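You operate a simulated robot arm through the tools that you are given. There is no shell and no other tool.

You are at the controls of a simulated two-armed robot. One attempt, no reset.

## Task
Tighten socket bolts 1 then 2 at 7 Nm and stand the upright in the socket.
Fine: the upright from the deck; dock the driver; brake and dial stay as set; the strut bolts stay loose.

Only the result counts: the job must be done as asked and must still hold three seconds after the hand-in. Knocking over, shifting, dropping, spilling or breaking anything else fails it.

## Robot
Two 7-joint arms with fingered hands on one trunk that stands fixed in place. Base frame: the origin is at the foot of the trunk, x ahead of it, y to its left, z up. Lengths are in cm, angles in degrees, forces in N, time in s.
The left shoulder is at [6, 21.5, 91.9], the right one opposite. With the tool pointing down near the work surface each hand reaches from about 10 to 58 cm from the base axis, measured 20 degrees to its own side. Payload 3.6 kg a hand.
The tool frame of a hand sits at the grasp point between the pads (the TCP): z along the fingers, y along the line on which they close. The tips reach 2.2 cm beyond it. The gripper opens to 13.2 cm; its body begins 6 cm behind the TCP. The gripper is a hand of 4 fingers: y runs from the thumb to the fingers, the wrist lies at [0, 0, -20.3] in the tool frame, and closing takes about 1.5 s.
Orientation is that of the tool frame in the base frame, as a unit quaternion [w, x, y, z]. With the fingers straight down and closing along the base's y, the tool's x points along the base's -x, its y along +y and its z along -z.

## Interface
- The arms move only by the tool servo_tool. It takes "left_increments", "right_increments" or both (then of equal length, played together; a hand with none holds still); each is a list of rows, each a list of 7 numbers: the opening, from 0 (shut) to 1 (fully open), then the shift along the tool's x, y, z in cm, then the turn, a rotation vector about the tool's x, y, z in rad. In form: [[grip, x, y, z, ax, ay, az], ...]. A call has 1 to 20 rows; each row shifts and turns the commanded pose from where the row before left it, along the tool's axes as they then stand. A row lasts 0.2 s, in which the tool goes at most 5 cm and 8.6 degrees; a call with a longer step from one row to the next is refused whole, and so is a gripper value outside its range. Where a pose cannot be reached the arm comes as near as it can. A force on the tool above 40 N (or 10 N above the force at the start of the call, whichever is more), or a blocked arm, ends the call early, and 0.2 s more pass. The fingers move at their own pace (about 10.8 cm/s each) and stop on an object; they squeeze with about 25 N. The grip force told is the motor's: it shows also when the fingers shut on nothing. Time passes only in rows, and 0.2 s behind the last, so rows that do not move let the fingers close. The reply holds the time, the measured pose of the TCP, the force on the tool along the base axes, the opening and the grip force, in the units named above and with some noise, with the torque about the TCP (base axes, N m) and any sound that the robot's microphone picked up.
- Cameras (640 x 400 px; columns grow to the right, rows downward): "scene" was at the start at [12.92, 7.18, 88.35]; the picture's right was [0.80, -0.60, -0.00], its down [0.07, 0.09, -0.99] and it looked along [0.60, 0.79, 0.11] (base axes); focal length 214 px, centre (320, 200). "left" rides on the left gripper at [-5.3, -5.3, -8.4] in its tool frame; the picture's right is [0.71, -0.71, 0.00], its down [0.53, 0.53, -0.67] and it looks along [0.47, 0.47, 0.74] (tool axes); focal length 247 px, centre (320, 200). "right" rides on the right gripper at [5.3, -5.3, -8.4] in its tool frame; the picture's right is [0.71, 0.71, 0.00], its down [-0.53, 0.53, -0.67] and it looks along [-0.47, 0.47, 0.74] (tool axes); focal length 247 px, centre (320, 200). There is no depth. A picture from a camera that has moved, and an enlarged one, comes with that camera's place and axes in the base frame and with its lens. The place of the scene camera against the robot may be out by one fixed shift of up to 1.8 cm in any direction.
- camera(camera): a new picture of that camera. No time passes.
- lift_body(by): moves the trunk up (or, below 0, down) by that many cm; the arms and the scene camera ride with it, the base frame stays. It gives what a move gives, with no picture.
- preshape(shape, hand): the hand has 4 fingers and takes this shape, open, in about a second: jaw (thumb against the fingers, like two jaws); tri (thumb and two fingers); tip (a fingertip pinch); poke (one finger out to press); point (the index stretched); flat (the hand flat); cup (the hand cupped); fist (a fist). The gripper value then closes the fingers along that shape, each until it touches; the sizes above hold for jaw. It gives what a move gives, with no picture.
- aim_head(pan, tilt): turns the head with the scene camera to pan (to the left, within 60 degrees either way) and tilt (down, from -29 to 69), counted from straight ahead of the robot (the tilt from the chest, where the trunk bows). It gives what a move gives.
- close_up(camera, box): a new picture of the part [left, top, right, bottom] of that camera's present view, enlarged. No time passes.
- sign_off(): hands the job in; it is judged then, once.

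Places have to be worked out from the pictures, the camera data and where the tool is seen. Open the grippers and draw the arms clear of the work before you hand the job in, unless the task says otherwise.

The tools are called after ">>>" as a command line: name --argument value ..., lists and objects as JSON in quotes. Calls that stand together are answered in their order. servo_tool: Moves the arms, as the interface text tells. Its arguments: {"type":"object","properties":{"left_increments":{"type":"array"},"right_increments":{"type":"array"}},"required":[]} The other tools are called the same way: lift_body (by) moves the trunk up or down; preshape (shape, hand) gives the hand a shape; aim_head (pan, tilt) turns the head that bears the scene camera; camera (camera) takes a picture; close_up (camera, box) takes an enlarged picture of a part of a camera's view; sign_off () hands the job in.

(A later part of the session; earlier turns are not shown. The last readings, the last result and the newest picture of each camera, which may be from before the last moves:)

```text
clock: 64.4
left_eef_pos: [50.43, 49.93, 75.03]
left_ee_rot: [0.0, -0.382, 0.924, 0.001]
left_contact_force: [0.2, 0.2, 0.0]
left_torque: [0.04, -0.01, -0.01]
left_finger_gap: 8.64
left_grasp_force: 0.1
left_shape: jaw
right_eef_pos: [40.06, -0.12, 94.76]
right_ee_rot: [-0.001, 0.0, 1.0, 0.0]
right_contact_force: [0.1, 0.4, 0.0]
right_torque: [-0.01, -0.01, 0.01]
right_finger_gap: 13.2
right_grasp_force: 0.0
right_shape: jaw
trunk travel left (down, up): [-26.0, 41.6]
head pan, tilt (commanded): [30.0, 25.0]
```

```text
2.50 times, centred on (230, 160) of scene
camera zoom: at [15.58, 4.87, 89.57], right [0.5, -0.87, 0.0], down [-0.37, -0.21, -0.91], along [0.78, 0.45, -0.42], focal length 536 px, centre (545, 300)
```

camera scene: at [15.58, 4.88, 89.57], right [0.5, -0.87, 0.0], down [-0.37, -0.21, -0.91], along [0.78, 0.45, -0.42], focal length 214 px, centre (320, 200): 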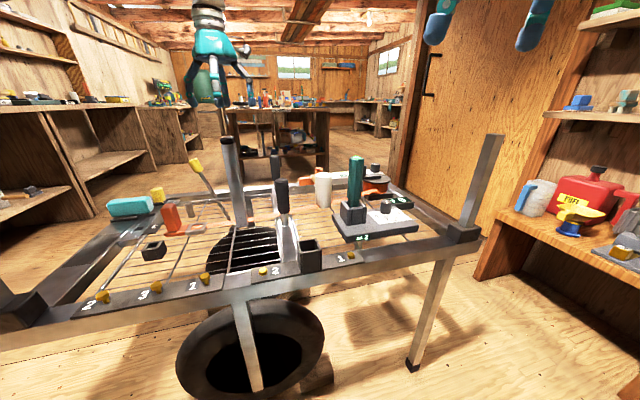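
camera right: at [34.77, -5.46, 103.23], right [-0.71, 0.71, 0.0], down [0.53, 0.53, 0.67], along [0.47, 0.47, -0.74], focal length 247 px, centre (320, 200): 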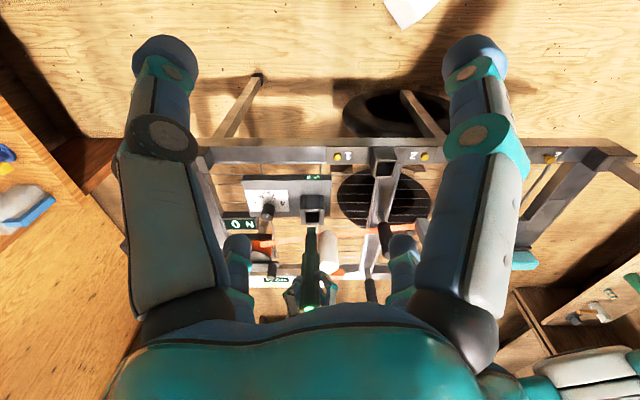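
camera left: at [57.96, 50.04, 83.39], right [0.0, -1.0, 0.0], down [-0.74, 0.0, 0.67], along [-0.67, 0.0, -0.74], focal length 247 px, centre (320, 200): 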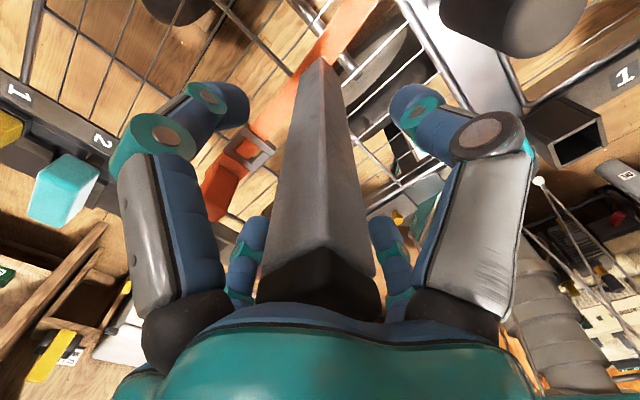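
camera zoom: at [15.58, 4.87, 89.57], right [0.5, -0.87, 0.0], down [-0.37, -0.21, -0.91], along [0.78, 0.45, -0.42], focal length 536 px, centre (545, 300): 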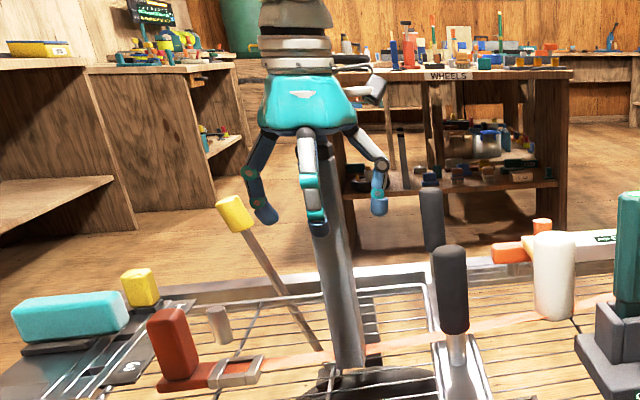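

The bar stands between all four fingers. I close the grip.

>>> servo_tool --left_increments '[[0.4, 0, 0, 0, 0, 0, 0], [0.2, 0, 0, 0, 0, 0, 0], [0, 0, 0, 0, 0, 0, 0], [0, 0, 0, 0, 0, 0, 0], [0, 0, 0, 0, 0, 0, 0], [0, 0, 0, 0, 0, 0, 0], [0, 0, 0, 0, 0, 0, 0]]'

>>> camera --camera "left"

>>> close_up --camera "scene" --box '[160, 80, 300, 240]'

```text
clock: 66.0
left_eef_pos: [50.42, 49.92, 74.98]
left_ee_rot: [0.0, -0.382, 0.924, 0.0]
left_contact_force: [0.8, -0.3, 0.1]
left_torque: [-0.01, 0.01, 0.03]
left_finger_gap: 2.44
left_grasp_force: 24.9
left_shape: jaw
right_eef_pos: [39.84, -0.02, 94.72]
right_ee_rot: [-0.001, 0.001, 1.0, 0.001]
right_contact_force: [0.4, 0.9, 0.3]
right_torque: [-0.02, 0.0, -0.01]
right_finger_gap: 13.2
right_grasp_force: 0.0
right_shape: jaw
trunk travel left (down, up): [-26.0, 41.6]
head pan, tilt (commanded): [30.0, 25.0]
```

```text
taken
camera left: at [57.97, 50.05, 83.36], right [0.0, -1.0, 0.0], down [-0.74, 0.0, 0.67], along [-0.67, 0.0, -0.74], focal length 247 px, centre (320, 200)
```

left: 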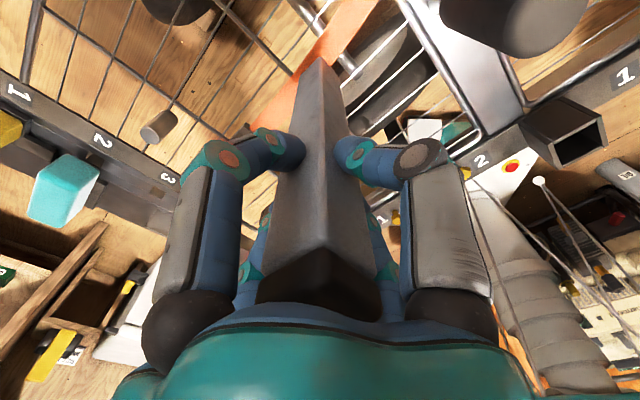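

```text
2.50 times, centred on (230, 160) of scene
camera zoom: at [15.6, 4.89, 89.56], right [0.5, -0.87, 0.0], down [-0.37, -0.21, -0.91], along [0.78, 0.45, -0.42], focal length 536 px, centre (545, 300)
```

zoom: 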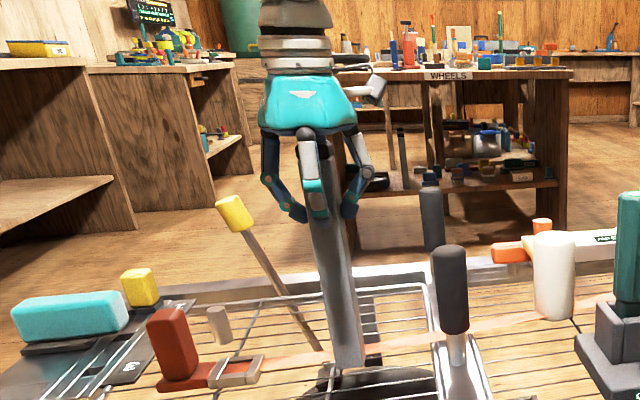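

The grip is firm (gap 2.44 cm, 25 N) with no side force. I lift straight up, 2 cm first.

>>> servo_tool --left_increments '[[0, 0, 0, -0.3, 0, 0, 0], [0, 0, 0, -0.5, 0, 0, 0], [0, 0, 0, -0.6, 0, 0, 0], [0, 0, 0, -0.6, 0, 0, 0]]'

>>> close_up --camera "scene" --box '[160, 80, 300, 240]'

>>> camera --camera "left"

```text
clock: 67.0
left_eef_pos: [50.43, 49.91, 77.09]
left_ee_rot: [0.0, -0.383, 0.924, 0.0]
left_contact_force: [-0.4, 0.0, -3.6]
left_torque: [0.0, -0.02, -0.03]
left_finger_gap: 2.44
left_grasp_force: 24.9
left_shape: jaw
right_eef_pos: [40.06, -0.13, 94.73]
right_ee_rot: [-0.001, 0.0, 1.0, 0.0]
right_contact_force: [1.0, -0.3, 0.2]
right_torque: [0.02, -0.02, 0.02]
right_finger_gap: 13.18
right_grasp_force: 0.0
right_shape: jaw
trunk travel left (down, up): [-26.0, 41.6]
head pan, tilt (commanded): [30.0, 25.0]
```

```text
2.50 times, centred on (230, 160) of scene
camera zoom: at [15.6, 4.89, 89.56], right [0.5, -0.87, 0.0], down [-0.37, -0.21, -0.91], along [0.78, 0.45, -0.42], focal length 536 px, centre (545, 300)
```

zoom: 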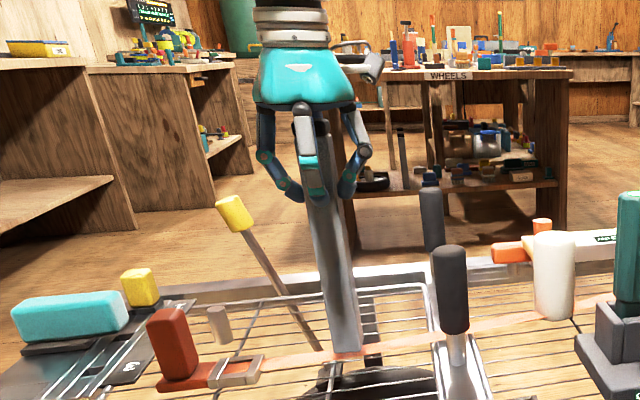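

```text
taken
camera left: at [58.01, 50.01, 85.44], right [0.0, -1.0, 0.0], down [-0.74, 0.0, 0.67], along [-0.67, 0.0, -0.74], focal length 247 px, centre (320, 200)
```

left: 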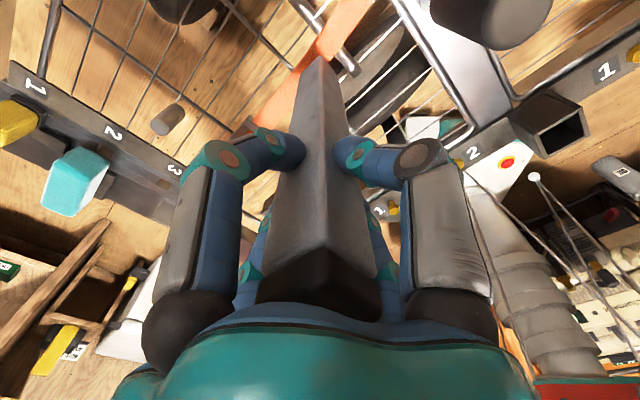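

The bar (about 0.37 kg) hangs freely, and the strap stays in place. I lift it until its foot clears everything, then carry it over to the socket.

>>> servo_tool --left_increments '[[0, 0, 0, -1.5, 0, 0, 0], [0, 0, 0, -2.0, 0, 0, 0], [0, 0, 0, -2.0, 0, 0, 0], [0, 0, 0, -2.0, 0, 0, 0], [0, 0, 0, -1.5, 0, 0, 0], [0, 2.66, -1.84, 0, 0, 0, 0], [0, 2.66, -1.84, 0, 0, 0, 0], [0, 2.66, -1.84, 0, 0, 0, 0], [0, 2.66, -1.84, 0, 0, 0, 0], [0, 2.66, -1.84, 0, 0, 0, 0], [0, 2.66, -1.84, 0, 0, 0, 0], [0, 2.66, -1.84, 0, 0, 0, 0], [0, 2.66, -1.84, 0, 0, 0, 0]]'

>>> camera --camera "left"

>>> camera --camera "right"

>>> camera --camera "scene"

```text
clock: 69.8
left_eef_pos: [45.82, 24.31, 86.13]
left_ee_rot: [0.0, -0.385, 0.923, 0.0]
left_contact_force: [-0.2, -0.1, -3.7]
left_torque: [0.01, -0.01, -0.02]
left_finger_gap: 2.42
left_grasp_force: 24.9
left_shape: jaw
right_eef_pos: [39.99, -0.12, 94.68]
right_ee_rot: [-0.001, 0.0, 1.0, 0.0]
right_contact_force: [-0.3, -0.1, -0.9]
right_torque: [0.0, -0.01, 0.02]
right_finger_gap: 13.21
right_grasp_force: 0.0
right_shape: jaw
trunk travel left (down, up): [-26.0, 41.6]
head pan, tilt (commanded): [30.0, 25.0]
```

```text
taken
camera left: at [53.37, 24.46, 94.5], right [0.0, -1.0, 0.0], down [-0.74, 0.0, 0.67], along [-0.67, 0.0, -0.74], focal length 247 px, centre (320, 200)
```

left: 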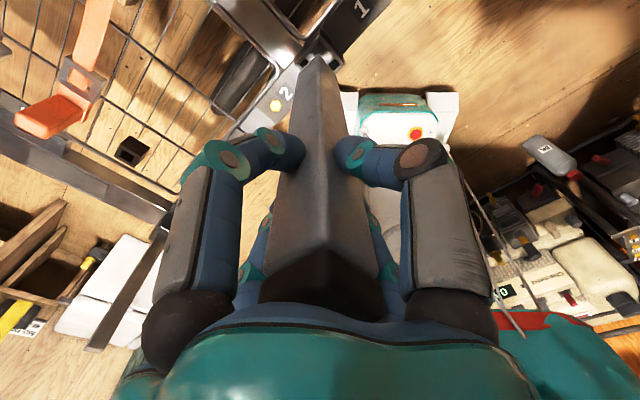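

```text
taken
camera right: at [34.79, -5.5, 103.18], right [-0.71, 0.71, 0.0], down [0.53, 0.53, 0.67], along [0.47, 0.47, -0.74], focal length 247 px, centre (320, 200)
```

right: 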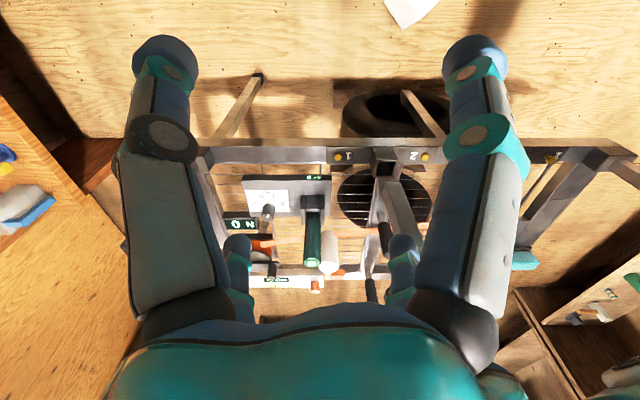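

```text
taken
camera scene: at [15.61, 4.86, 89.56], right [0.5, -0.87, 0.0], down [-0.37, -0.21, -0.91], along [0.78, 0.45, -0.42], focal length 214 px, centre (320, 200)
```

scene: 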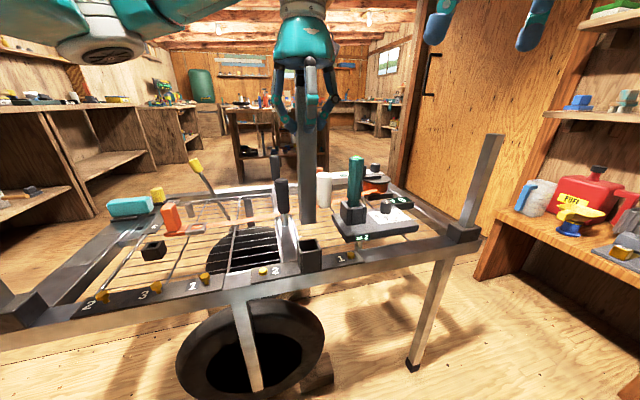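

Bar is above the socket area. I enlarge the three views to measure the foot against the socket's mouth.

>>> close_up --camera "scene" --box '[270, 190, 350, 280]'

>>> close_up --camera "right" --box '[350, 140, 430, 220]'

>>> close_up --camera "left" --box '[270, 20, 390, 120]'

```text
4.44 times, centred on (310, 235) of scene
camera zoom: at [15.61, 4.86, 89.56], right [0.5, -0.87, 0.0], down [-0.37, -0.21, -0.91], along [0.78, 0.45, -0.42], focal length 953 px, centre (364, 44)
```

zoom: 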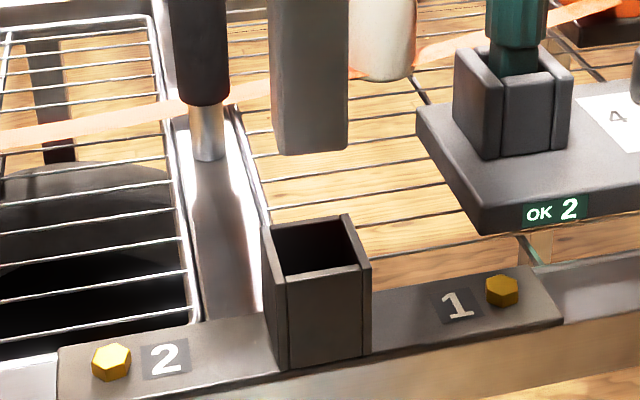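

```text
5.00 times, centred on (390, 180) of right
camera zoom: at [34.79, -5.5, 103.18], right [-0.71, 0.71, 0.0], down [0.53, 0.53, 0.67], along [0.47, 0.47, -0.74], focal length 1235 px, centre (-30, 300)
```

zoom: 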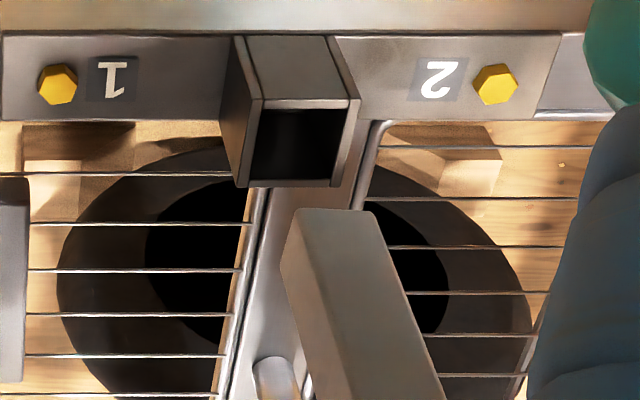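

```text
4.00 times, centred on (330, 70) of left
camera zoom: at [53.37, 24.46, 94.5], right [0.0, -1.0, 0.0], down [-0.74, 0.0, 0.67], along [-0.67, 0.0, -0.74], focal length 988 px, centre (280, 720)
```

zoom: 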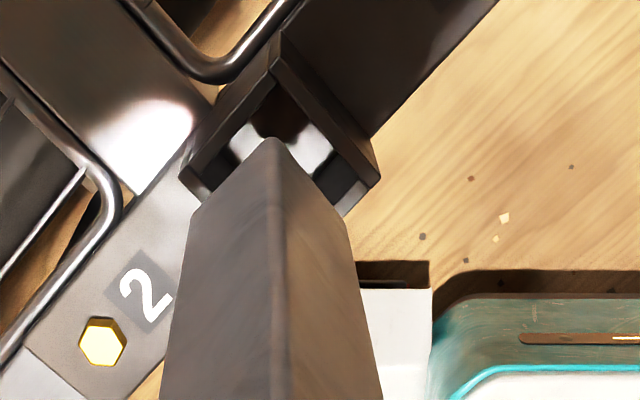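

The bar's foot is a few millimetres off the socket's centre and about 6 cm above it. I lower to roughly 1 cm above the mouth to cut parallax.

>>> servo_tool --left_increments '[[0, 0, 0, 1.1, 0, 0, 0], [0, 0, 0, 1.1, 0, 0, 0], [0, 0, 0, 1.1, 0, 0, 0], [0, 0, 0, 1.1, 0, 0, 0], [0, 0, 0, 0, 0, 0, 0]]'

>>> close_up --camera "scene" --box '[285, 215, 335, 275]'

>>> close_up --camera "right" --box '[360, 140, 420, 200]'

>>> close_up --camera "left" --box '[285, 20, 355, 90]'

```text
clock: 71.0
left_eef_pos: [45.77, 24.43, 81.62]
left_ee_rot: [0.0, -0.383, 0.924, 0.0]
left_contact_force: [-0.4, 0.6, -4.1]
left_torque: [0.0, 0.0, -0.01]
left_finger_gap: 2.43
left_grasp_force: 25.2
left_shape: jaw
right_eef_pos: [40.06, 0.01, 94.72]
right_ee_rot: [-0.001, 0.0, 1.0, 0.0]
right_contact_force: [-0.5, 0.3, 0.1]
right_torque: [0.02, 0.0, 0.02]
right_finger_gap: 13.19
right_grasp_force: 0.1
right_shape: jaw
trunk travel left (down, up): [-26.0, 41.6]
head pan, tilt (commanded): [30.0, 25.0]
```

```text
6.67 times, centred on (310, 245) of scene
camera zoom: at [15.6, 4.88, 89.56], right [0.5, -0.87, 0.0], down [-0.37, -0.21, -0.91], along [0.78, 0.45, -0.42], focal length 1430 px, centre (387, -100)
```

zoom: 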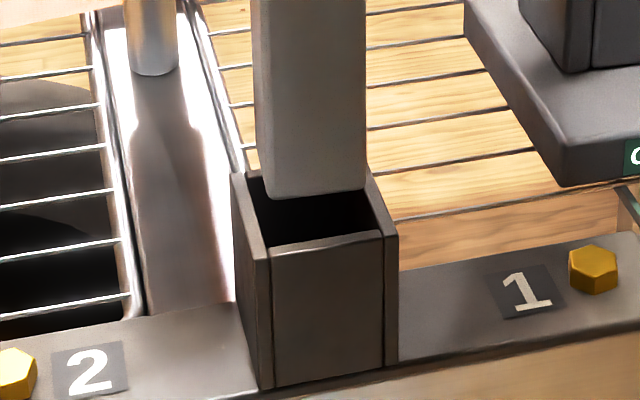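

```text
6.67 times, centred on (390, 170) of right
camera zoom: at [34.77, -5.48, 103.19], right [-0.71, 0.71, 0.0], down [0.53, 0.53, 0.67], along [0.47, 0.47, -0.74], focal length 1646 px, centre (-147, 400)
```

zoom: 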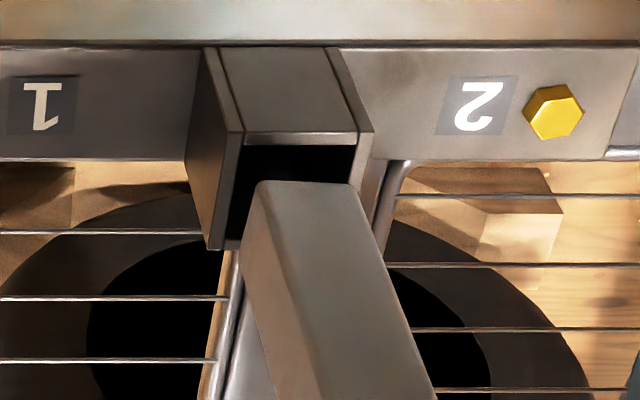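

```text
5.71 times, centred on (320, 55) of left
camera zoom: at [53.35, 24.52, 90.08], right [0.0, -1.0, 0.0], down [-0.74, 0.0, 0.67], along [-0.67, 0.0, -0.74], focal length 1411 px, centre (320, 1029)
```

zoom: 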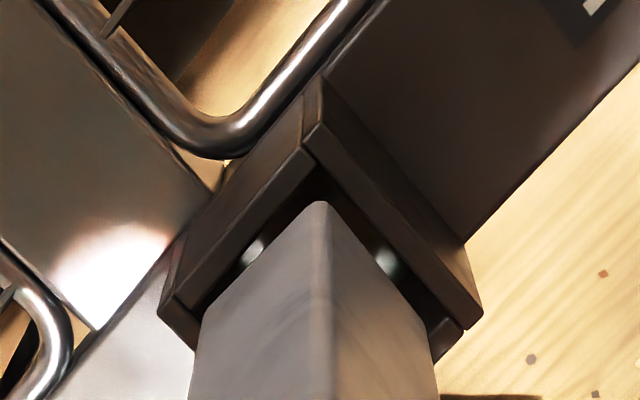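

All three views put the bar within about 1 mm of centre; the clearance is about 2.5 mm per side. I lower to rim level in small steps, watching forces.

>>> servo_tool --left_increments '[[0, 0, 0, 0.4, 0, 0, 0], [0, 0, 0, 0.4, 0, 0, 0], [0, 0, 0, 0.4, 0, 0, 0], [0, 0, 0, 0, 0, 0, 0]]'

>>> close_up --camera "scene" --box '[285, 215, 335, 275]'

>>> close_up --camera "right" --box '[360, 140, 420, 200]'

>>> close_up --camera "left" --box '[285, 20, 355, 90]'

```text
clock: 72.0
left_eef_pos: [45.77, 24.38, 80.57]
left_ee_rot: [0.001, -0.382, 0.924, -0.001]
left_contact_force: [-0.8, -0.8, 5.8]
left_torque: [-0.02, -0.01, 0.02]
left_finger_gap: 2.43
left_grasp_force: 25.1
left_shape: jaw
right_eef_pos: [39.96, -0.19, 94.78]
right_ee_rot: [0.0, 0.0, 1.0, 0.0]
right_contact_force: [0.4, -0.3, -0.1]
right_torque: [-0.01, 0.05, -0.03]
right_finger_gap: 13.19
right_grasp_force: 0.0
right_shape: jaw
trunk travel left (down, up): [-26.0, 41.6]
head pan, tilt (commanded): [30.0, 25.0]
```

```text
6.67 times, centred on (310, 245) of scene
camera zoom: at [15.54, 4.85, 89.59], right [0.5, -0.87, 0.0], down [-0.37, -0.21, -0.91], along [0.78, 0.45, -0.42], focal length 1430 px, centre (387, -100)
```

zoom: 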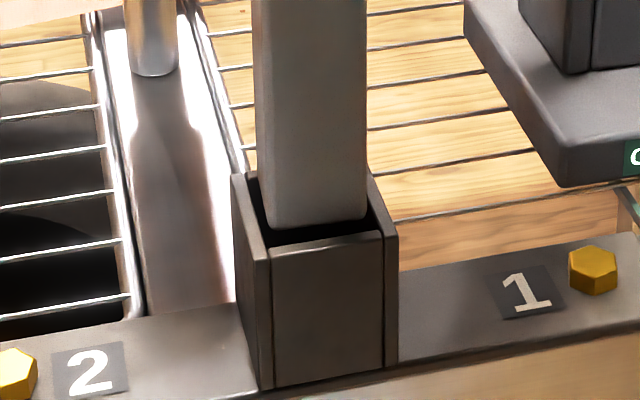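

```text
6.67 times, centred on (390, 170) of right
camera zoom: at [34.71, -5.52, 103.22], right [-0.71, 0.71, 0.0], down [0.53, 0.53, 0.67], along [0.47, 0.47, -0.74], focal length 1646 px, centre (-147, 400)
```

zoom: 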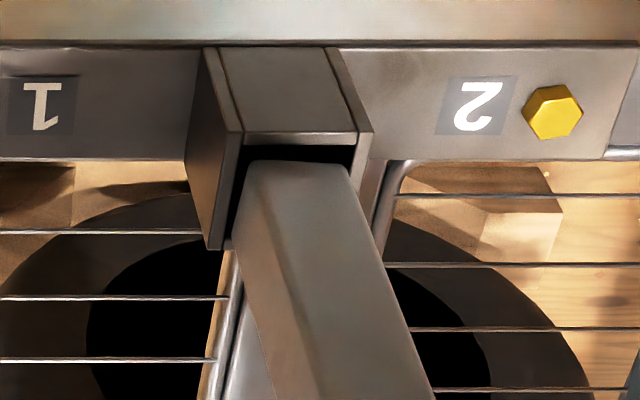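

```text
5.71 times, centred on (320, 55) of left
camera zoom: at [53.32, 24.46, 88.95], right [0.0, -1.0, 0.0], down [-0.75, 0.0, 0.67], along [-0.67, 0.0, -0.75], focal length 1411 px, centre (320, 1029)
```

zoom: 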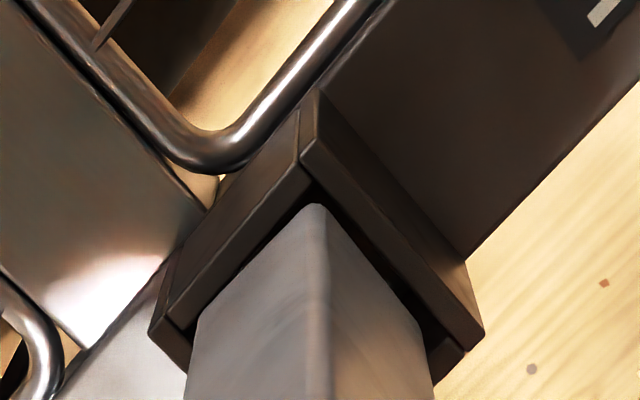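

The tool feels about 10 N of contact at rim height, so the foot is touching an edge. I back off 4 mm and enlarge the views to find which side.

>>> servo_tool --left_increments '[[0, 0, 0, -0.4, 0, 0, 0], [0, 0, 0, 0, 0, 0, 0]]'

>>> close_up --camera "scene" --box '[298, 230, 328, 260]'

>>> close_up --camera "right" --box '[365, 150, 405, 190]'

>>> close_up --camera "left" --box '[295, 35, 345, 85]'

```text
clock: 72.6
left_eef_pos: [45.82, 24.45, 80.85]
left_ee_rot: [-0.001, -0.383, 0.924, 0.0]
left_contact_force: [0.1, 0.3, -3.6]
left_torque: [-0.03, -0.03, -0.01]
left_finger_gap: 2.45
left_grasp_force: 25.6
left_shape: jaw
right_eef_pos: [39.87, -0.19, 94.75]
right_ee_rot: [-0.002, 0.0, 1.0, 0.0]
right_contact_force: [-0.3, 0.2, -0.2]
right_torque: [-0.01, -0.02, 0.03]
right_finger_gap: 13.18
right_grasp_force: 0.1
right_shape: jaw
trunk travel left (down, up): [-26.0, 41.6]
head pan, tilt (commanded): [30.0, 25.0]
```

```text
13.33 times, centred on (313, 245) of scene
camera zoom: at [15.6, 4.88, 89.56], right [0.5, -0.87, 0.0], down [-0.37, -0.21, -0.91], along [0.78, 0.45, -0.42], focal length 2860 px, centre (413, -400)
```

zoom: 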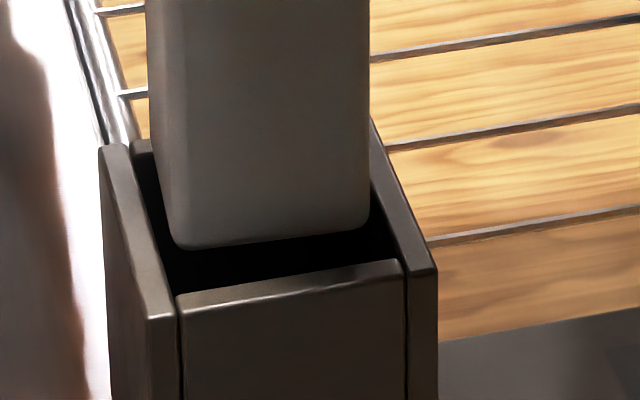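

```text
10.00 times, centred on (385, 170) of right
camera zoom: at [34.78, -5.48, 103.18], right [-0.71, 0.71, 0.0], down [0.53, 0.53, 0.67], along [0.47, 0.47, -0.74], focal length 2470 px, centre (-330, 500)
```

zoom: 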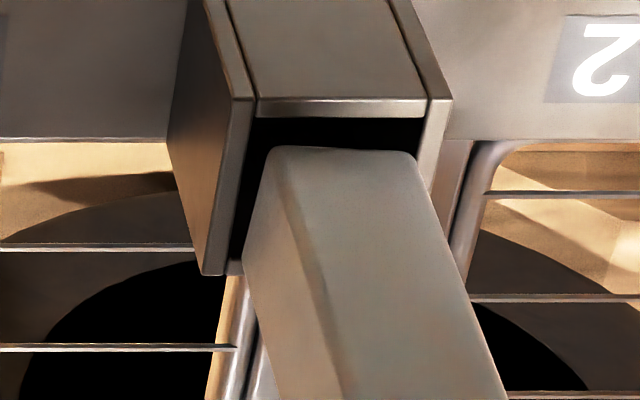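

```text
8.00 times, centred on (320, 60) of left
camera zoom: at [53.37, 24.54, 89.13], right [0.0, -1.0, 0.0], down [-0.74, 0.0, 0.67], along [-0.67, 0.0, -0.74], focal length 1976 px, centre (320, 1320)
```

zoom: 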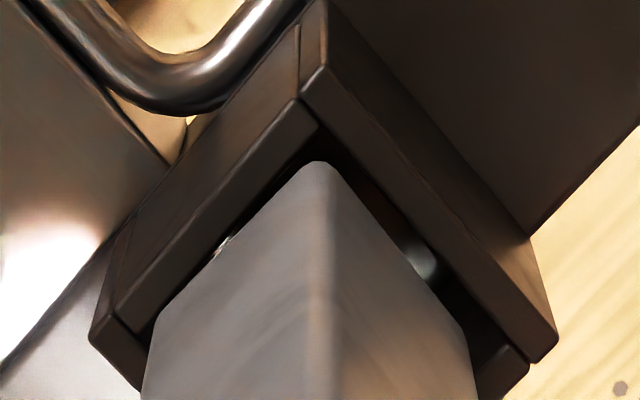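

The views show the foot too close to the far (+u) and +v walls. I shift 2 mm toward −u and 1.2 mm toward −v, then lower again gently.

>>> servo_tool --left_increments '[[0, 0.2, -0.12, 0, 0, 0, 0], [0, 0, 0, 0.2, 0, 0, 0], [0, 0, 0, 0.2, 0, 0, 0], [0, 0, 0, 0.2, 0, 0, 0], [0, 0, 0, 0, 0, 0, 0]]'

>>> close_up --camera "scene" --box '[298, 230, 328, 260]'

>>> close_up --camera "right" --box '[365, 150, 405, 190]'

>>> close_up --camera "left" --box '[295, 35, 345, 85]'

```text
clock: 73.8
left_eef_pos: [45.67, 23.98, 80.42]
left_ee_rot: [0.002, -0.383, 0.924, -0.001]
left_contact_force: [-2.1, 1.3, 20.3]
left_torque: [0.04, 0.03, -0.01]
left_finger_gap: 2.48
left_grasp_force: 24.6
left_shape: jaw
right_eef_pos: [39.95, -0.11, 94.87]
right_ee_rot: [0.0, 0.0, 1.0, 0.0]
right_contact_force: [0.6, -0.2, -0.9]
right_torque: [0.0, 0.04, 0.01]
right_finger_gap: 13.17
right_grasp_force: 0.1
right_shape: jaw
trunk travel left (down, up): [-26.0, 41.6]
head pan, tilt (commanded): [30.0, 25.0]
```

```text
13.33 times, centred on (313, 245) of scene
camera zoom: at [15.45, 4.83, 89.62], right [0.5, -0.87, 0.0], down [-0.37, -0.21, -0.91], along [0.79, 0.45, -0.42], focal length 2860 px, centre (413, -400)
```

zoom: 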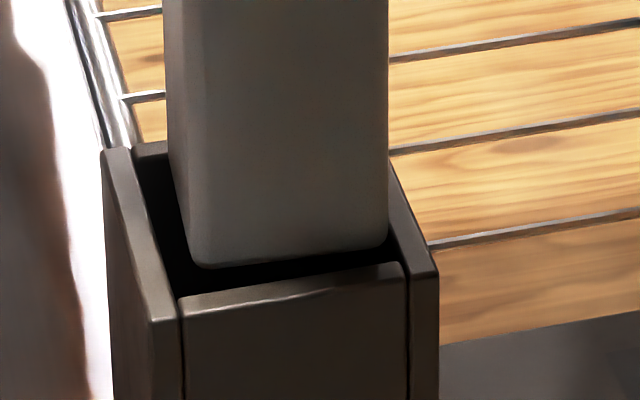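

```text
10.00 times, centred on (385, 170) of right
camera zoom: at [34.61, -5.55, 103.28], right [-0.71, 0.71, 0.0], down [0.53, 0.53, 0.67], along [0.47, 0.47, -0.74], focal length 2470 px, centre (-330, 500)
```

zoom: 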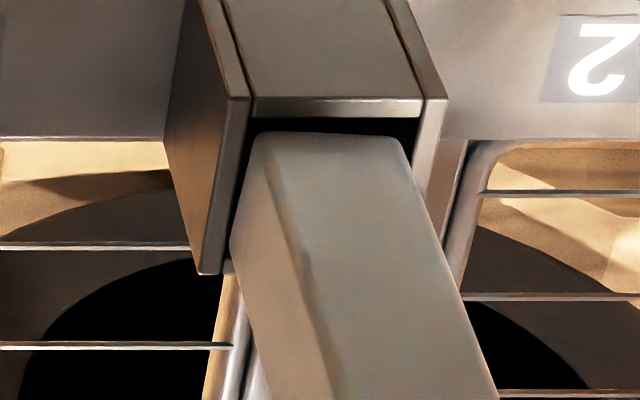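

```text
8.00 times, centred on (320, 60) of left
camera zoom: at [53.22, 24.23, 88.9], right [0.0, -1.0, 0.0], down [-0.75, 0.0, 0.66], along [-0.66, 0.0, -0.75], focal length 1976 px, centre (320, 1320)
```

zoom: 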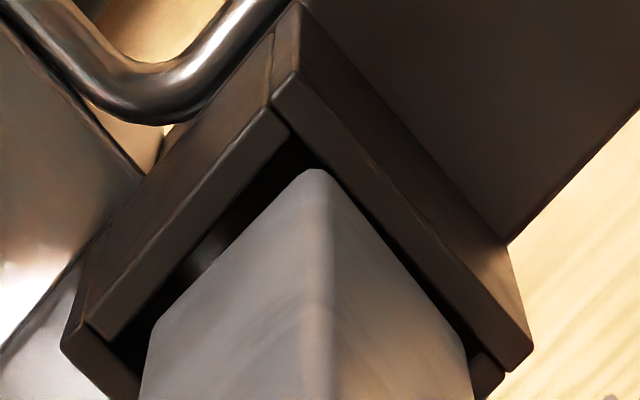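

Force rises at the same height (TCP z≈80.6) although the foot now shows gaps on all four sides. I raise the bar well clear to look into the socket and at the bar's foot.

>>> servo_tool --left_increments '[[0, 0, 0, -0.6, 0, 0, 0], [0, 0, 0, -1.5, 0, 0, 0], [0, 0, 0, -2.0, 0, 0, 0], [0, 0, 0, -2.0, 0, 0, 0], [0, 0, 0, -2.0, 0, 0, 0]]'

>>> close_up --camera "scene" --box '[280, 180, 345, 280]'

>>> close_up --camera "right" --box '[365, 145, 405, 185]'

>>> close_up --camera "left" --box '[285, 30, 355, 90]'

```text
clock: 75.0
left_eef_pos: [45.68, 24.18, 88.32]
left_ee_rot: [0.0, -0.383, 0.924, 0.001]
left_contact_force: [-0.6, -0.8, -4.2]
left_torque: [0.01, 0.0, -0.01]
left_finger_gap: 2.47
left_grasp_force: 25.1
left_shape: jaw
right_eef_pos: [40.12, -0.12, 94.75]
right_ee_rot: [-0.001, 0.0, 1.0, 0.0]
right_contact_force: [0.2, -0.8, 0.9]
right_torque: [-0.01, -0.01, 0.01]
right_finger_gap: 13.19
right_grasp_force: 0.0
right_shape: jaw
trunk travel left (down, up): [-26.0, 41.6]
head pan, tilt (commanded): [30.0, 25.0]
```

```text
4.00 times, centred on (312, 230) of scene
camera zoom: at [15.59, 4.87, 89.56], right [0.5, -0.87, 0.0], down [-0.37, -0.21, -0.91], along [0.78, 0.45, -0.42], focal length 858 px, centre (350, 80)
```

zoom: 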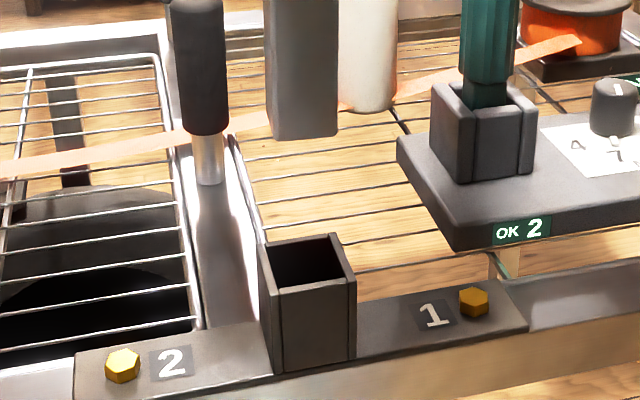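

```text
10.00 times, centred on (385, 165) of right
camera zoom: at [34.76, -5.49, 103.19], right [-0.71, 0.71, 0.0], down [0.53, 0.53, 0.67], along [0.47, 0.47, -0.74], focal length 2470 px, centre (-330, 550)
```

zoom: 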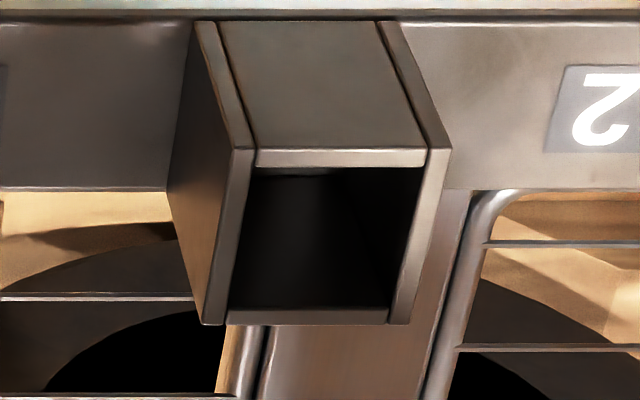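

```text
6.67 times, centred on (320, 60) of left
camera zoom: at [53.32, 24.27, 96.75], right [0.0, -1.0, 0.0], down [-0.74, 0.0, 0.67], along [-0.67, 0.0, -0.74], focal length 1646 px, centre (320, 1133)
```

zoom: 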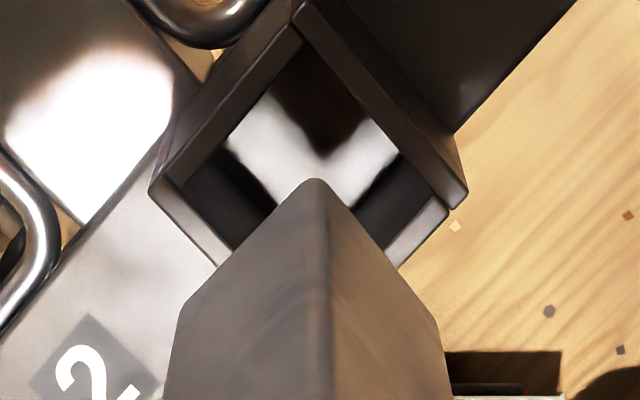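

The torque reading places the first contact on the +u wall and the second on the −v wall; the socket itself is empty and about 4 cm deep. I shift 1.1 mm back toward +v, lower to just above the rim and compare again.

>>> servo_tool --left_increments '[[0, 0, 0.11, 0, 0, 0, 0], [0, 0, 0, 2.0, 0, 0, 0], [0, 0, 0, 2.0, 0, 0, 0], [0, 0, 0, 2.0, 0, 0, 0], [0, 0, 0, 1.2, 0, 0, 0], [0, 0, 0, 0, 0, 0, 0], [0, 0, 0, 0, 0, 0, 0]]'

>>> close_up --camera "scene" --box '[298, 230, 328, 260]'

>>> close_up --camera "right" --box '[365, 145, 405, 185]'

>>> close_up --camera "left" --box '[295, 35, 345, 85]'

```text
clock: 76.6
left_eef_pos: [45.69, 24.16, 81.16]
left_ee_rot: [0.0, -0.383, 0.924, 0.0]
left_contact_force: [0.0, -0.9, -3.3]
left_torque: [0.02, 0.02, -0.01]
left_finger_gap: 2.48
left_grasp_force: 25.1
left_shape: jaw
right_eef_pos: [40.01, -0.13, 94.78]
right_ee_rot: [-0.001, 0.0, 1.0, -0.001]
right_contact_force: [-0.3, 0.5, 0.1]
right_torque: [0.02, -0.02, -0.01]
right_finger_gap: 13.18
right_grasp_force: 0.0
right_shape: jaw
trunk travel left (down, up): [-26.0, 41.6]
head pan, tilt (commanded): [30.0, 25.0]
```

```text
13.33 times, centred on (313, 245) of scene
camera zoom: at [15.6, 4.88, 89.56], right [0.5, -0.87, 0.0], down [-0.37, -0.21, -0.91], along [0.78, 0.45, -0.42], focal length 2860 px, centre (413, -400)
```

zoom: 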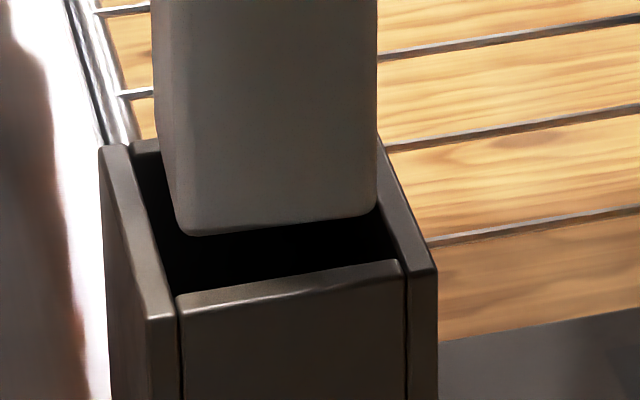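

```text
10.00 times, centred on (385, 165) of right
camera zoom: at [34.78, -5.49, 103.19], right [-0.71, 0.71, 0.0], down [0.53, 0.53, 0.67], along [0.47, 0.47, -0.74], focal length 2470 px, centre (-330, 550)
```

zoom: 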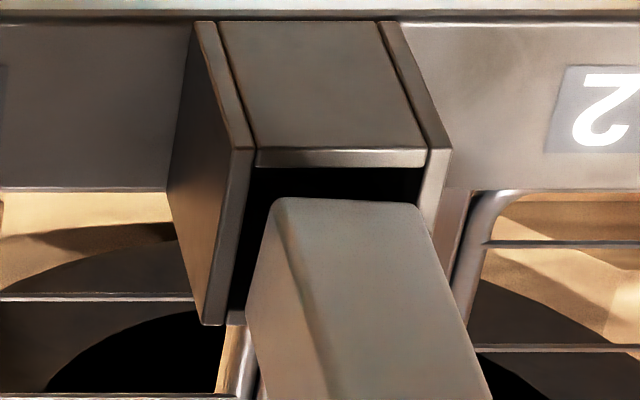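

```text
8.00 times, centred on (320, 60) of left
camera zoom: at [53.23, 24.32, 89.56], right [0.0, -1.0, 0.0], down [-0.74, 0.0, 0.67], along [-0.67, 0.0, -0.74], focal length 1976 px, centre (320, 1320)
```

zoom: 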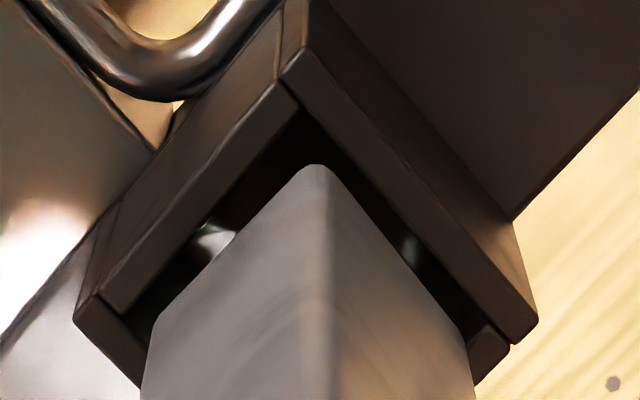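

The gaps now look balanced in all views. I lower again in 2 mm steps through the rim height.

>>> servo_tool --left_increments '[[0, 0, 0, 0.2, 0, 0, 0], [0, 0, 0, 0.2, 0, 0, 0], [0, 0, 0, 0.2, 0, 0, 0], [0, 0, 0, 0.15, 0, 0, 0], [0, 0, 0, 0, 0, 0, 0]]'

>>> close_up --camera "scene" --box '[298, 230, 328, 260]'

>>> close_up --camera "right" --box '[365, 145, 405, 185]'

```text
clock: 77.8
left_eef_pos: [45.71, 24.24, 80.34]
left_ee_rot: [0.0, -0.383, 0.924, 0.0]
left_contact_force: [0.5, 0.3, -4.0]
left_torque: [-0.01, 0.03, 0.01]
left_finger_gap: 2.46
left_grasp_force: 25.1
left_shape: jaw
right_eef_pos: [39.98, -0.07, 94.87]
right_ee_rot: [-0.001, 0.0, 1.0, 0.0]
right_contact_force: [0.7, -0.1, -0.2]
right_torque: [0.01, -0.01, 0.0]
right_finger_gap: 13.2
right_grasp_force: 0.0
right_shape: jaw
trunk travel left (down, up): [-26.0, 41.6]
head pan, tilt (commanded): [30.0, 25.0]
```

```text
13.33 times, centred on (313, 245) of scene
camera zoom: at [15.6, 4.88, 89.56], right [0.5, -0.87, 0.0], down [-0.37, -0.21, -0.91], along [0.78, 0.45, -0.42], focal length 2860 px, centre (413, -400)
```

zoom: 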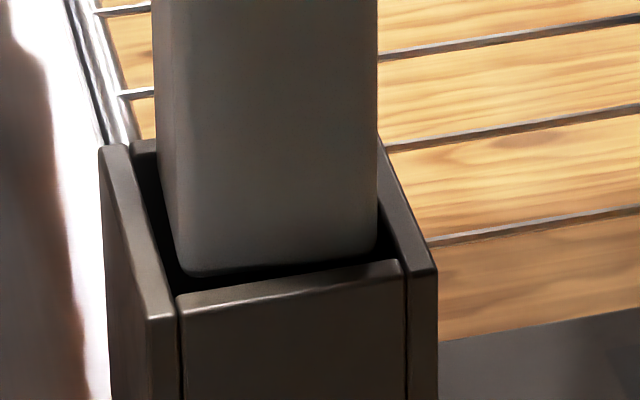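

```text
10.00 times, centred on (385, 165) of right
camera zoom: at [34.78, -5.48, 103.19], right [-0.71, 0.71, 0.0], down [0.53, 0.53, 0.67], along [0.47, 0.47, -0.74], focal length 2470 px, centre (-330, 550)
```

zoom: 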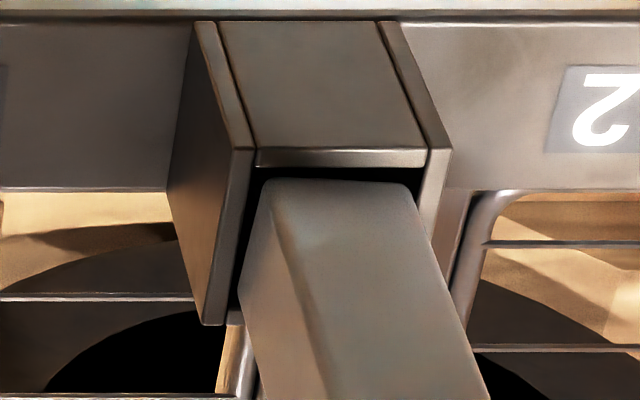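

No contact now below the former contact height: the foot has entered the socket. I lower it further, watching for side forces and the floor.

>>> servo_tool --left_increments '[[0, 0, 0, 0.25, 0, 0, 0], [0, 0, 0, 0.25, 0, 0, 0], [0, 0, 0, 0.25, 0, 0, 0], [0, 0, 0, 0.25, 0, 0, 0], [0, 0, 0, 0.25, 0, 0, 0], [0, 0, 0, 0.25, 0, 0, 0]]'

>>> close_up --camera "scene" --box '[298, 230, 328, 260]'

>>> close_up --camera "right" --box '[365, 145, 405, 185]'

```text
clock: 79.2
left_eef_pos: [45.72, 24.12, 78.82]
left_ee_rot: [0.0, -0.382, 0.924, 0.0]
left_contact_force: [0.2, -0.7, -3.4]
left_torque: [-0.02, -0.01, 0.05]
left_finger_gap: 2.46
left_grasp_force: 24.6
left_shape: jaw
right_eef_pos: [40.07, -0.03, 94.74]
right_ee_rot: [-0.001, 0.0, 1.0, 0.0]
right_contact_force: [-0.1, 0.8, 0.0]
right_torque: [0.01, 0.02, -0.01]
right_finger_gap: 13.18
right_grasp_force: 0.0
right_shape: jaw
trunk travel left (down, up): [-26.0, 41.6]
head pan, tilt (commanded): [30.0, 25.0]
```

```text
13.33 times, centred on (313, 245) of scene
camera zoom: at [15.6, 4.88, 89.56], right [0.5, -0.87, 0.0], down [-0.37, -0.21, -0.91], along [0.78, 0.45, -0.42], focal length 2860 px, centre (413, -400)
```

zoom: 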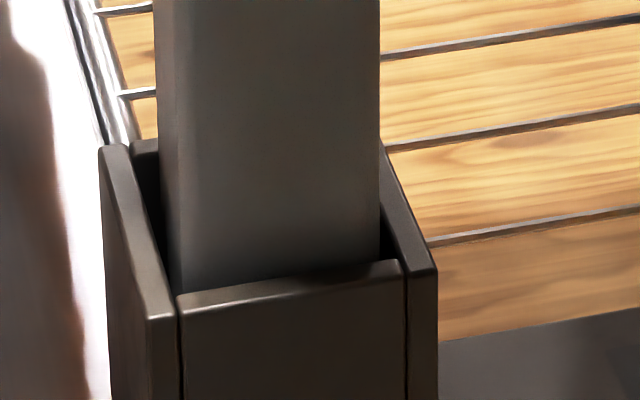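

```text
10.00 times, centred on (385, 165) of right
camera zoom: at [34.78, -5.48, 103.18], right [-0.71, 0.71, 0.0], down [0.53, 0.53, 0.67], along [0.47, 0.47, -0.74], focal length 2470 px, centre (-330, 550)
```

zoom: 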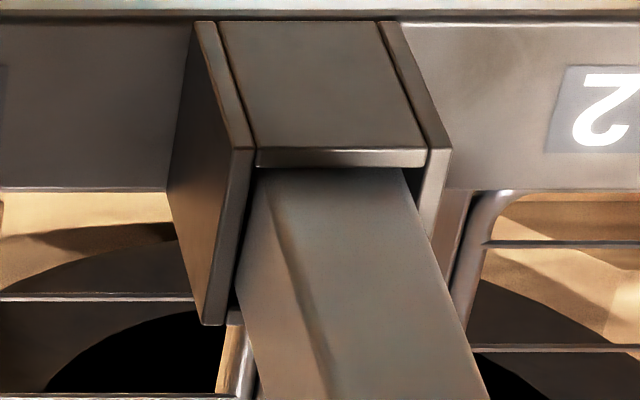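

The bar slides in freely, about 1.8 cm deep now. I continue down toward the floor.

>>> servo_tool --left_increments '[[0, 0, 0, 0.25, 0, 0, 0], [0, 0, 0, 0.25, 0, 0, 0], [0, 0, 0, 0.25, 0, 0, 0], [0, 0, 0, 0.25, 0, 0, 0], [0, 0, 0, 0.25, 0, 0, 0], [0, 0, 0, 0.2, 0, 0, 0], [0, 0, 0, 0.2, 0, 0, 0], [0, 0, 0, 0, 0, 0, 0]]'

```text
clock: 81.0
left_eef_pos: [45.69, 24.3, 77.32]
left_ee_rot: [0.001, -0.382, 0.924, 0.0]
left_contact_force: [0.3, -0.1, -3.6]
left_torque: [-0.03, -0.01, -0.01]
left_finger_gap: 2.46
left_grasp_force: 25.1
left_shape: jaw
right_eef_pos: [40.02, -0.01, 94.79]
right_ee_rot: [-0.001, 0.0, 1.0, 0.0]
right_contact_force: [-0.2, -1.1, 0.1]
right_torque: [-0.05, 0.02, -0.02]
right_finger_gap: 13.17
right_grasp_force: 0.0
right_shape: jaw
trunk travel left (down, up): [-26.0, 41.6]
head pan, tilt (commanded): [30.0, 25.0]
```

Still sliding freely at z = 77.3. I go on in 1.5–2 mm steps until the floor takes the load.

>>> servo_tool --left_increments '[[0, 0, 0, 0.2, 0, 0, 0], [0, 0, 0, 0.2, 0, 0, 0], [0, 0, 0, 0.2, 0, 0, 0], [0, 0, 0, 0.15, 0, 0, 0], [0, 0, 0, 0.15, 0, 0, 0], [0, 0, 0, 0, 0, 0, 0]]'

>>> close_up --camera "scene" --box '[280, 180, 345, 280]'

```text
clock: 82.4
left_eef_pos: [45.72, 24.08, 76.32]
left_ee_rot: [0.0, -0.383, 0.924, 0.0]
left_contact_force: [0.4, -0.3, -3.8]
left_torque: [0.03, -0.02, -0.02]
left_finger_gap: 2.46
left_grasp_force: 25.4
left_shape: jaw
right_eef_pos: [40.02, -0.16, 94.63]
right_ee_rot: [-0.001, 0.0, 1.0, 0.001]
right_contact_force: [-0.9, -1.0, 0.8]
right_torque: [0.04, 0.0, 0.02]
right_finger_gap: 13.19
right_grasp_force: 0.0
right_shape: jaw
trunk travel left (down, up): [-26.0, 41.6]
head pan, tilt (commanded): [30.0, 25.0]
```

```text
4.00 times, centred on (312, 230) of scene
camera zoom: at [15.6, 4.88, 89.56], right [0.5, -0.87, 0.0], down [-0.37, -0.21, -0.91], along [0.78, 0.45, -0.42], focal length 858 px, centre (350, 80)
```

zoom: 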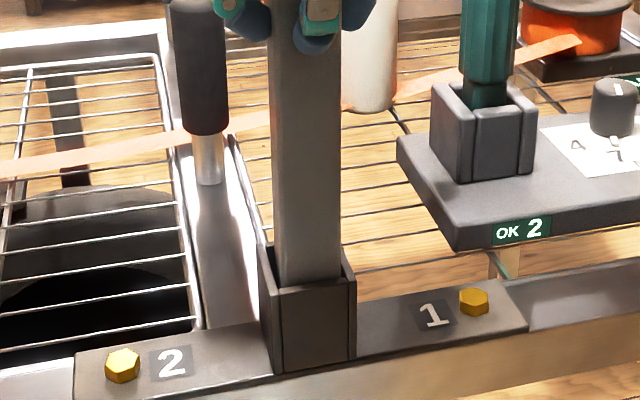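

The foot is about 4.3 cm deep, near the level of the rail top. I continue in small steps to find the floor.

>>> servo_tool --left_increments '[[0, 0, 0, 0.15, 0, 0, 0], [0, 0, 0, 0.15, 0, 0, 0], [0, 0, 0, 0.15, 0, 0, 0], [0, 0, 0, 0.15, 0, 0, 0], [0, 0, 0, 0, 0, 0, 0]]'

```text
clock: 83.6
left_eef_pos: [45.5, 24.36, 75.72]
left_ee_rot: [0.0, -0.382, 0.924, -0.001]
left_contact_force: [0.4, 0.2, -4.4]
left_torque: [0.02, 0.0, -0.01]
left_finger_gap: 2.47
left_grasp_force: 24.5
left_shape: jaw
right_eef_pos: [39.9, -0.13, 94.83]
right_ee_rot: [0.0, 0.001, 1.0, -0.001]
right_contact_force: [-0.1, -0.1, -0.1]
right_torque: [-0.01, 0.0, -0.02]
right_finger_gap: 13.16
right_grasp_force: 0.0
right_shape: jaw
trunk travel left (down, up): [-26.0, 41.6]
head pan, tilt (commanded): [30.0, 25.0]
```

Still free at z = 75.7; the plate's top should be close. I keep stepping down.

>>> servo_tool --left_increments '[[0, 0, 0, 0.15, 0, 0, 0], [0, 0, 0, 0.15, 0, 0, 0], [0, 0, 0, 0.15, 0, 0, 0], [0, 0, 0, 0.15, 0, 0, 0], [0, 0, 0, 0, 0, 0, 0]]'

>>> close_up --camera "scene" --box '[270, 150, 370, 290]'

```text
clock: 84.8
left_eef_pos: [45.69, 24.13, 75.51]
left_ee_rot: [0.004, -0.383, 0.924, -0.002]
left_contact_force: [-0.4, 4.3, 27.3]
left_torque: [0.04, -0.03, -0.01]
left_finger_gap: 2.51
left_grasp_force: 25.0
left_shape: jaw
right_eef_pos: [39.82, -0.15, 94.86]
right_ee_rot: [0.0, 0.001, 1.0, 0.001]
right_contact_force: [0.0, -0.1, 0.2]
right_torque: [0.02, 0.01, -0.01]
right_finger_gap: 13.2
right_grasp_force: 0.1
right_shape: jaw
trunk travel left (down, up): [-26.0, 41.6]
head pan, tilt (commanded): [30.0, 25.0]
```

```text
2.86 times, centred on (320, 220) of scene
camera zoom: at [15.43, 4.82, 89.63], right [0.5, -0.87, 0.0], down [-0.37, -0.21, -0.91], along [0.79, 0.45, -0.42], focal length 613 px, centre (320, 143)
```

zoom: 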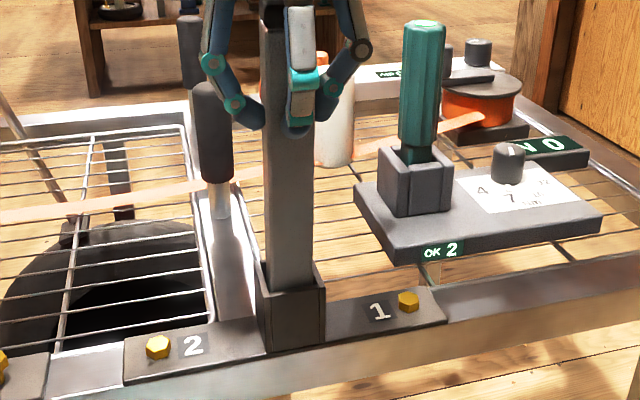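

The floor takes about 30 N: the bar is seated at full depth (5 cm). I ease the load off by 4 mm and then open the fingers.

>>> servo_tool --left_increments '[[0, 0, 0, -0.2, 0, 0, 0], [0, 0, 0, -0.15, 0, 0, 0], [0, 0, 0, 0, 0, 0, 0]]'

```text
clock: 85.6
left_eef_pos: [45.62, 24.15, 75.57]
left_ee_rot: [0.001, -0.383, 0.924, -0.001]
left_contact_force: [1.1, 3.1, 14.8]
left_torque: [0.08, -0.09, -0.03]
left_finger_gap: 2.51
left_grasp_force: 25.0
left_shape: jaw
right_eef_pos: [39.89, -0.17, 94.8]
right_ee_rot: [-0.001, 0.0, 1.0, 0.0]
right_contact_force: [0.5, -0.3, -0.2]
right_torque: [-0.02, 0.0, -0.03]
right_finger_gap: 13.17
right_grasp_force: 0.0
right_shape: jaw
trunk travel left (down, up): [-26.0, 41.6]
head pan, tilt (commanded): [30.0, 25.0]
```

The load is still about 15 N. I raise another 2 mm to bring it near zero.

>>> servo_tool --left_increments '[[0, 0, 0, -0.1, 0, 0, 0], [0, 0, 0, -0.1, 0, 0, 0], [0, 0, 0, 0, 0, 0, 0]]'

```text
clock: 86.4
left_eef_pos: [45.5, 24.15, 75.72]
left_ee_rot: [-0.001, -0.383, 0.924, 0.001]
left_contact_force: [-0.3, 0.4, -1.0]
left_torque: [0.03, -0.07, 0.0]
left_finger_gap: 2.48
left_grasp_force: 25.2
left_shape: jaw
right_eef_pos: [39.93, -0.12, 94.77]
right_ee_rot: [-0.001, 0.0, 1.0, 0.0]
right_contact_force: [-0.4, -0.2, -0.7]
right_torque: [0.0, -0.02, 0.0]
right_finger_gap: 13.19
right_grasp_force: 0.1
right_shape: jaw
trunk travel left (down, up): [-26.0, 41.6]
head pan, tilt (commanded): [30.0, 25.0]
```

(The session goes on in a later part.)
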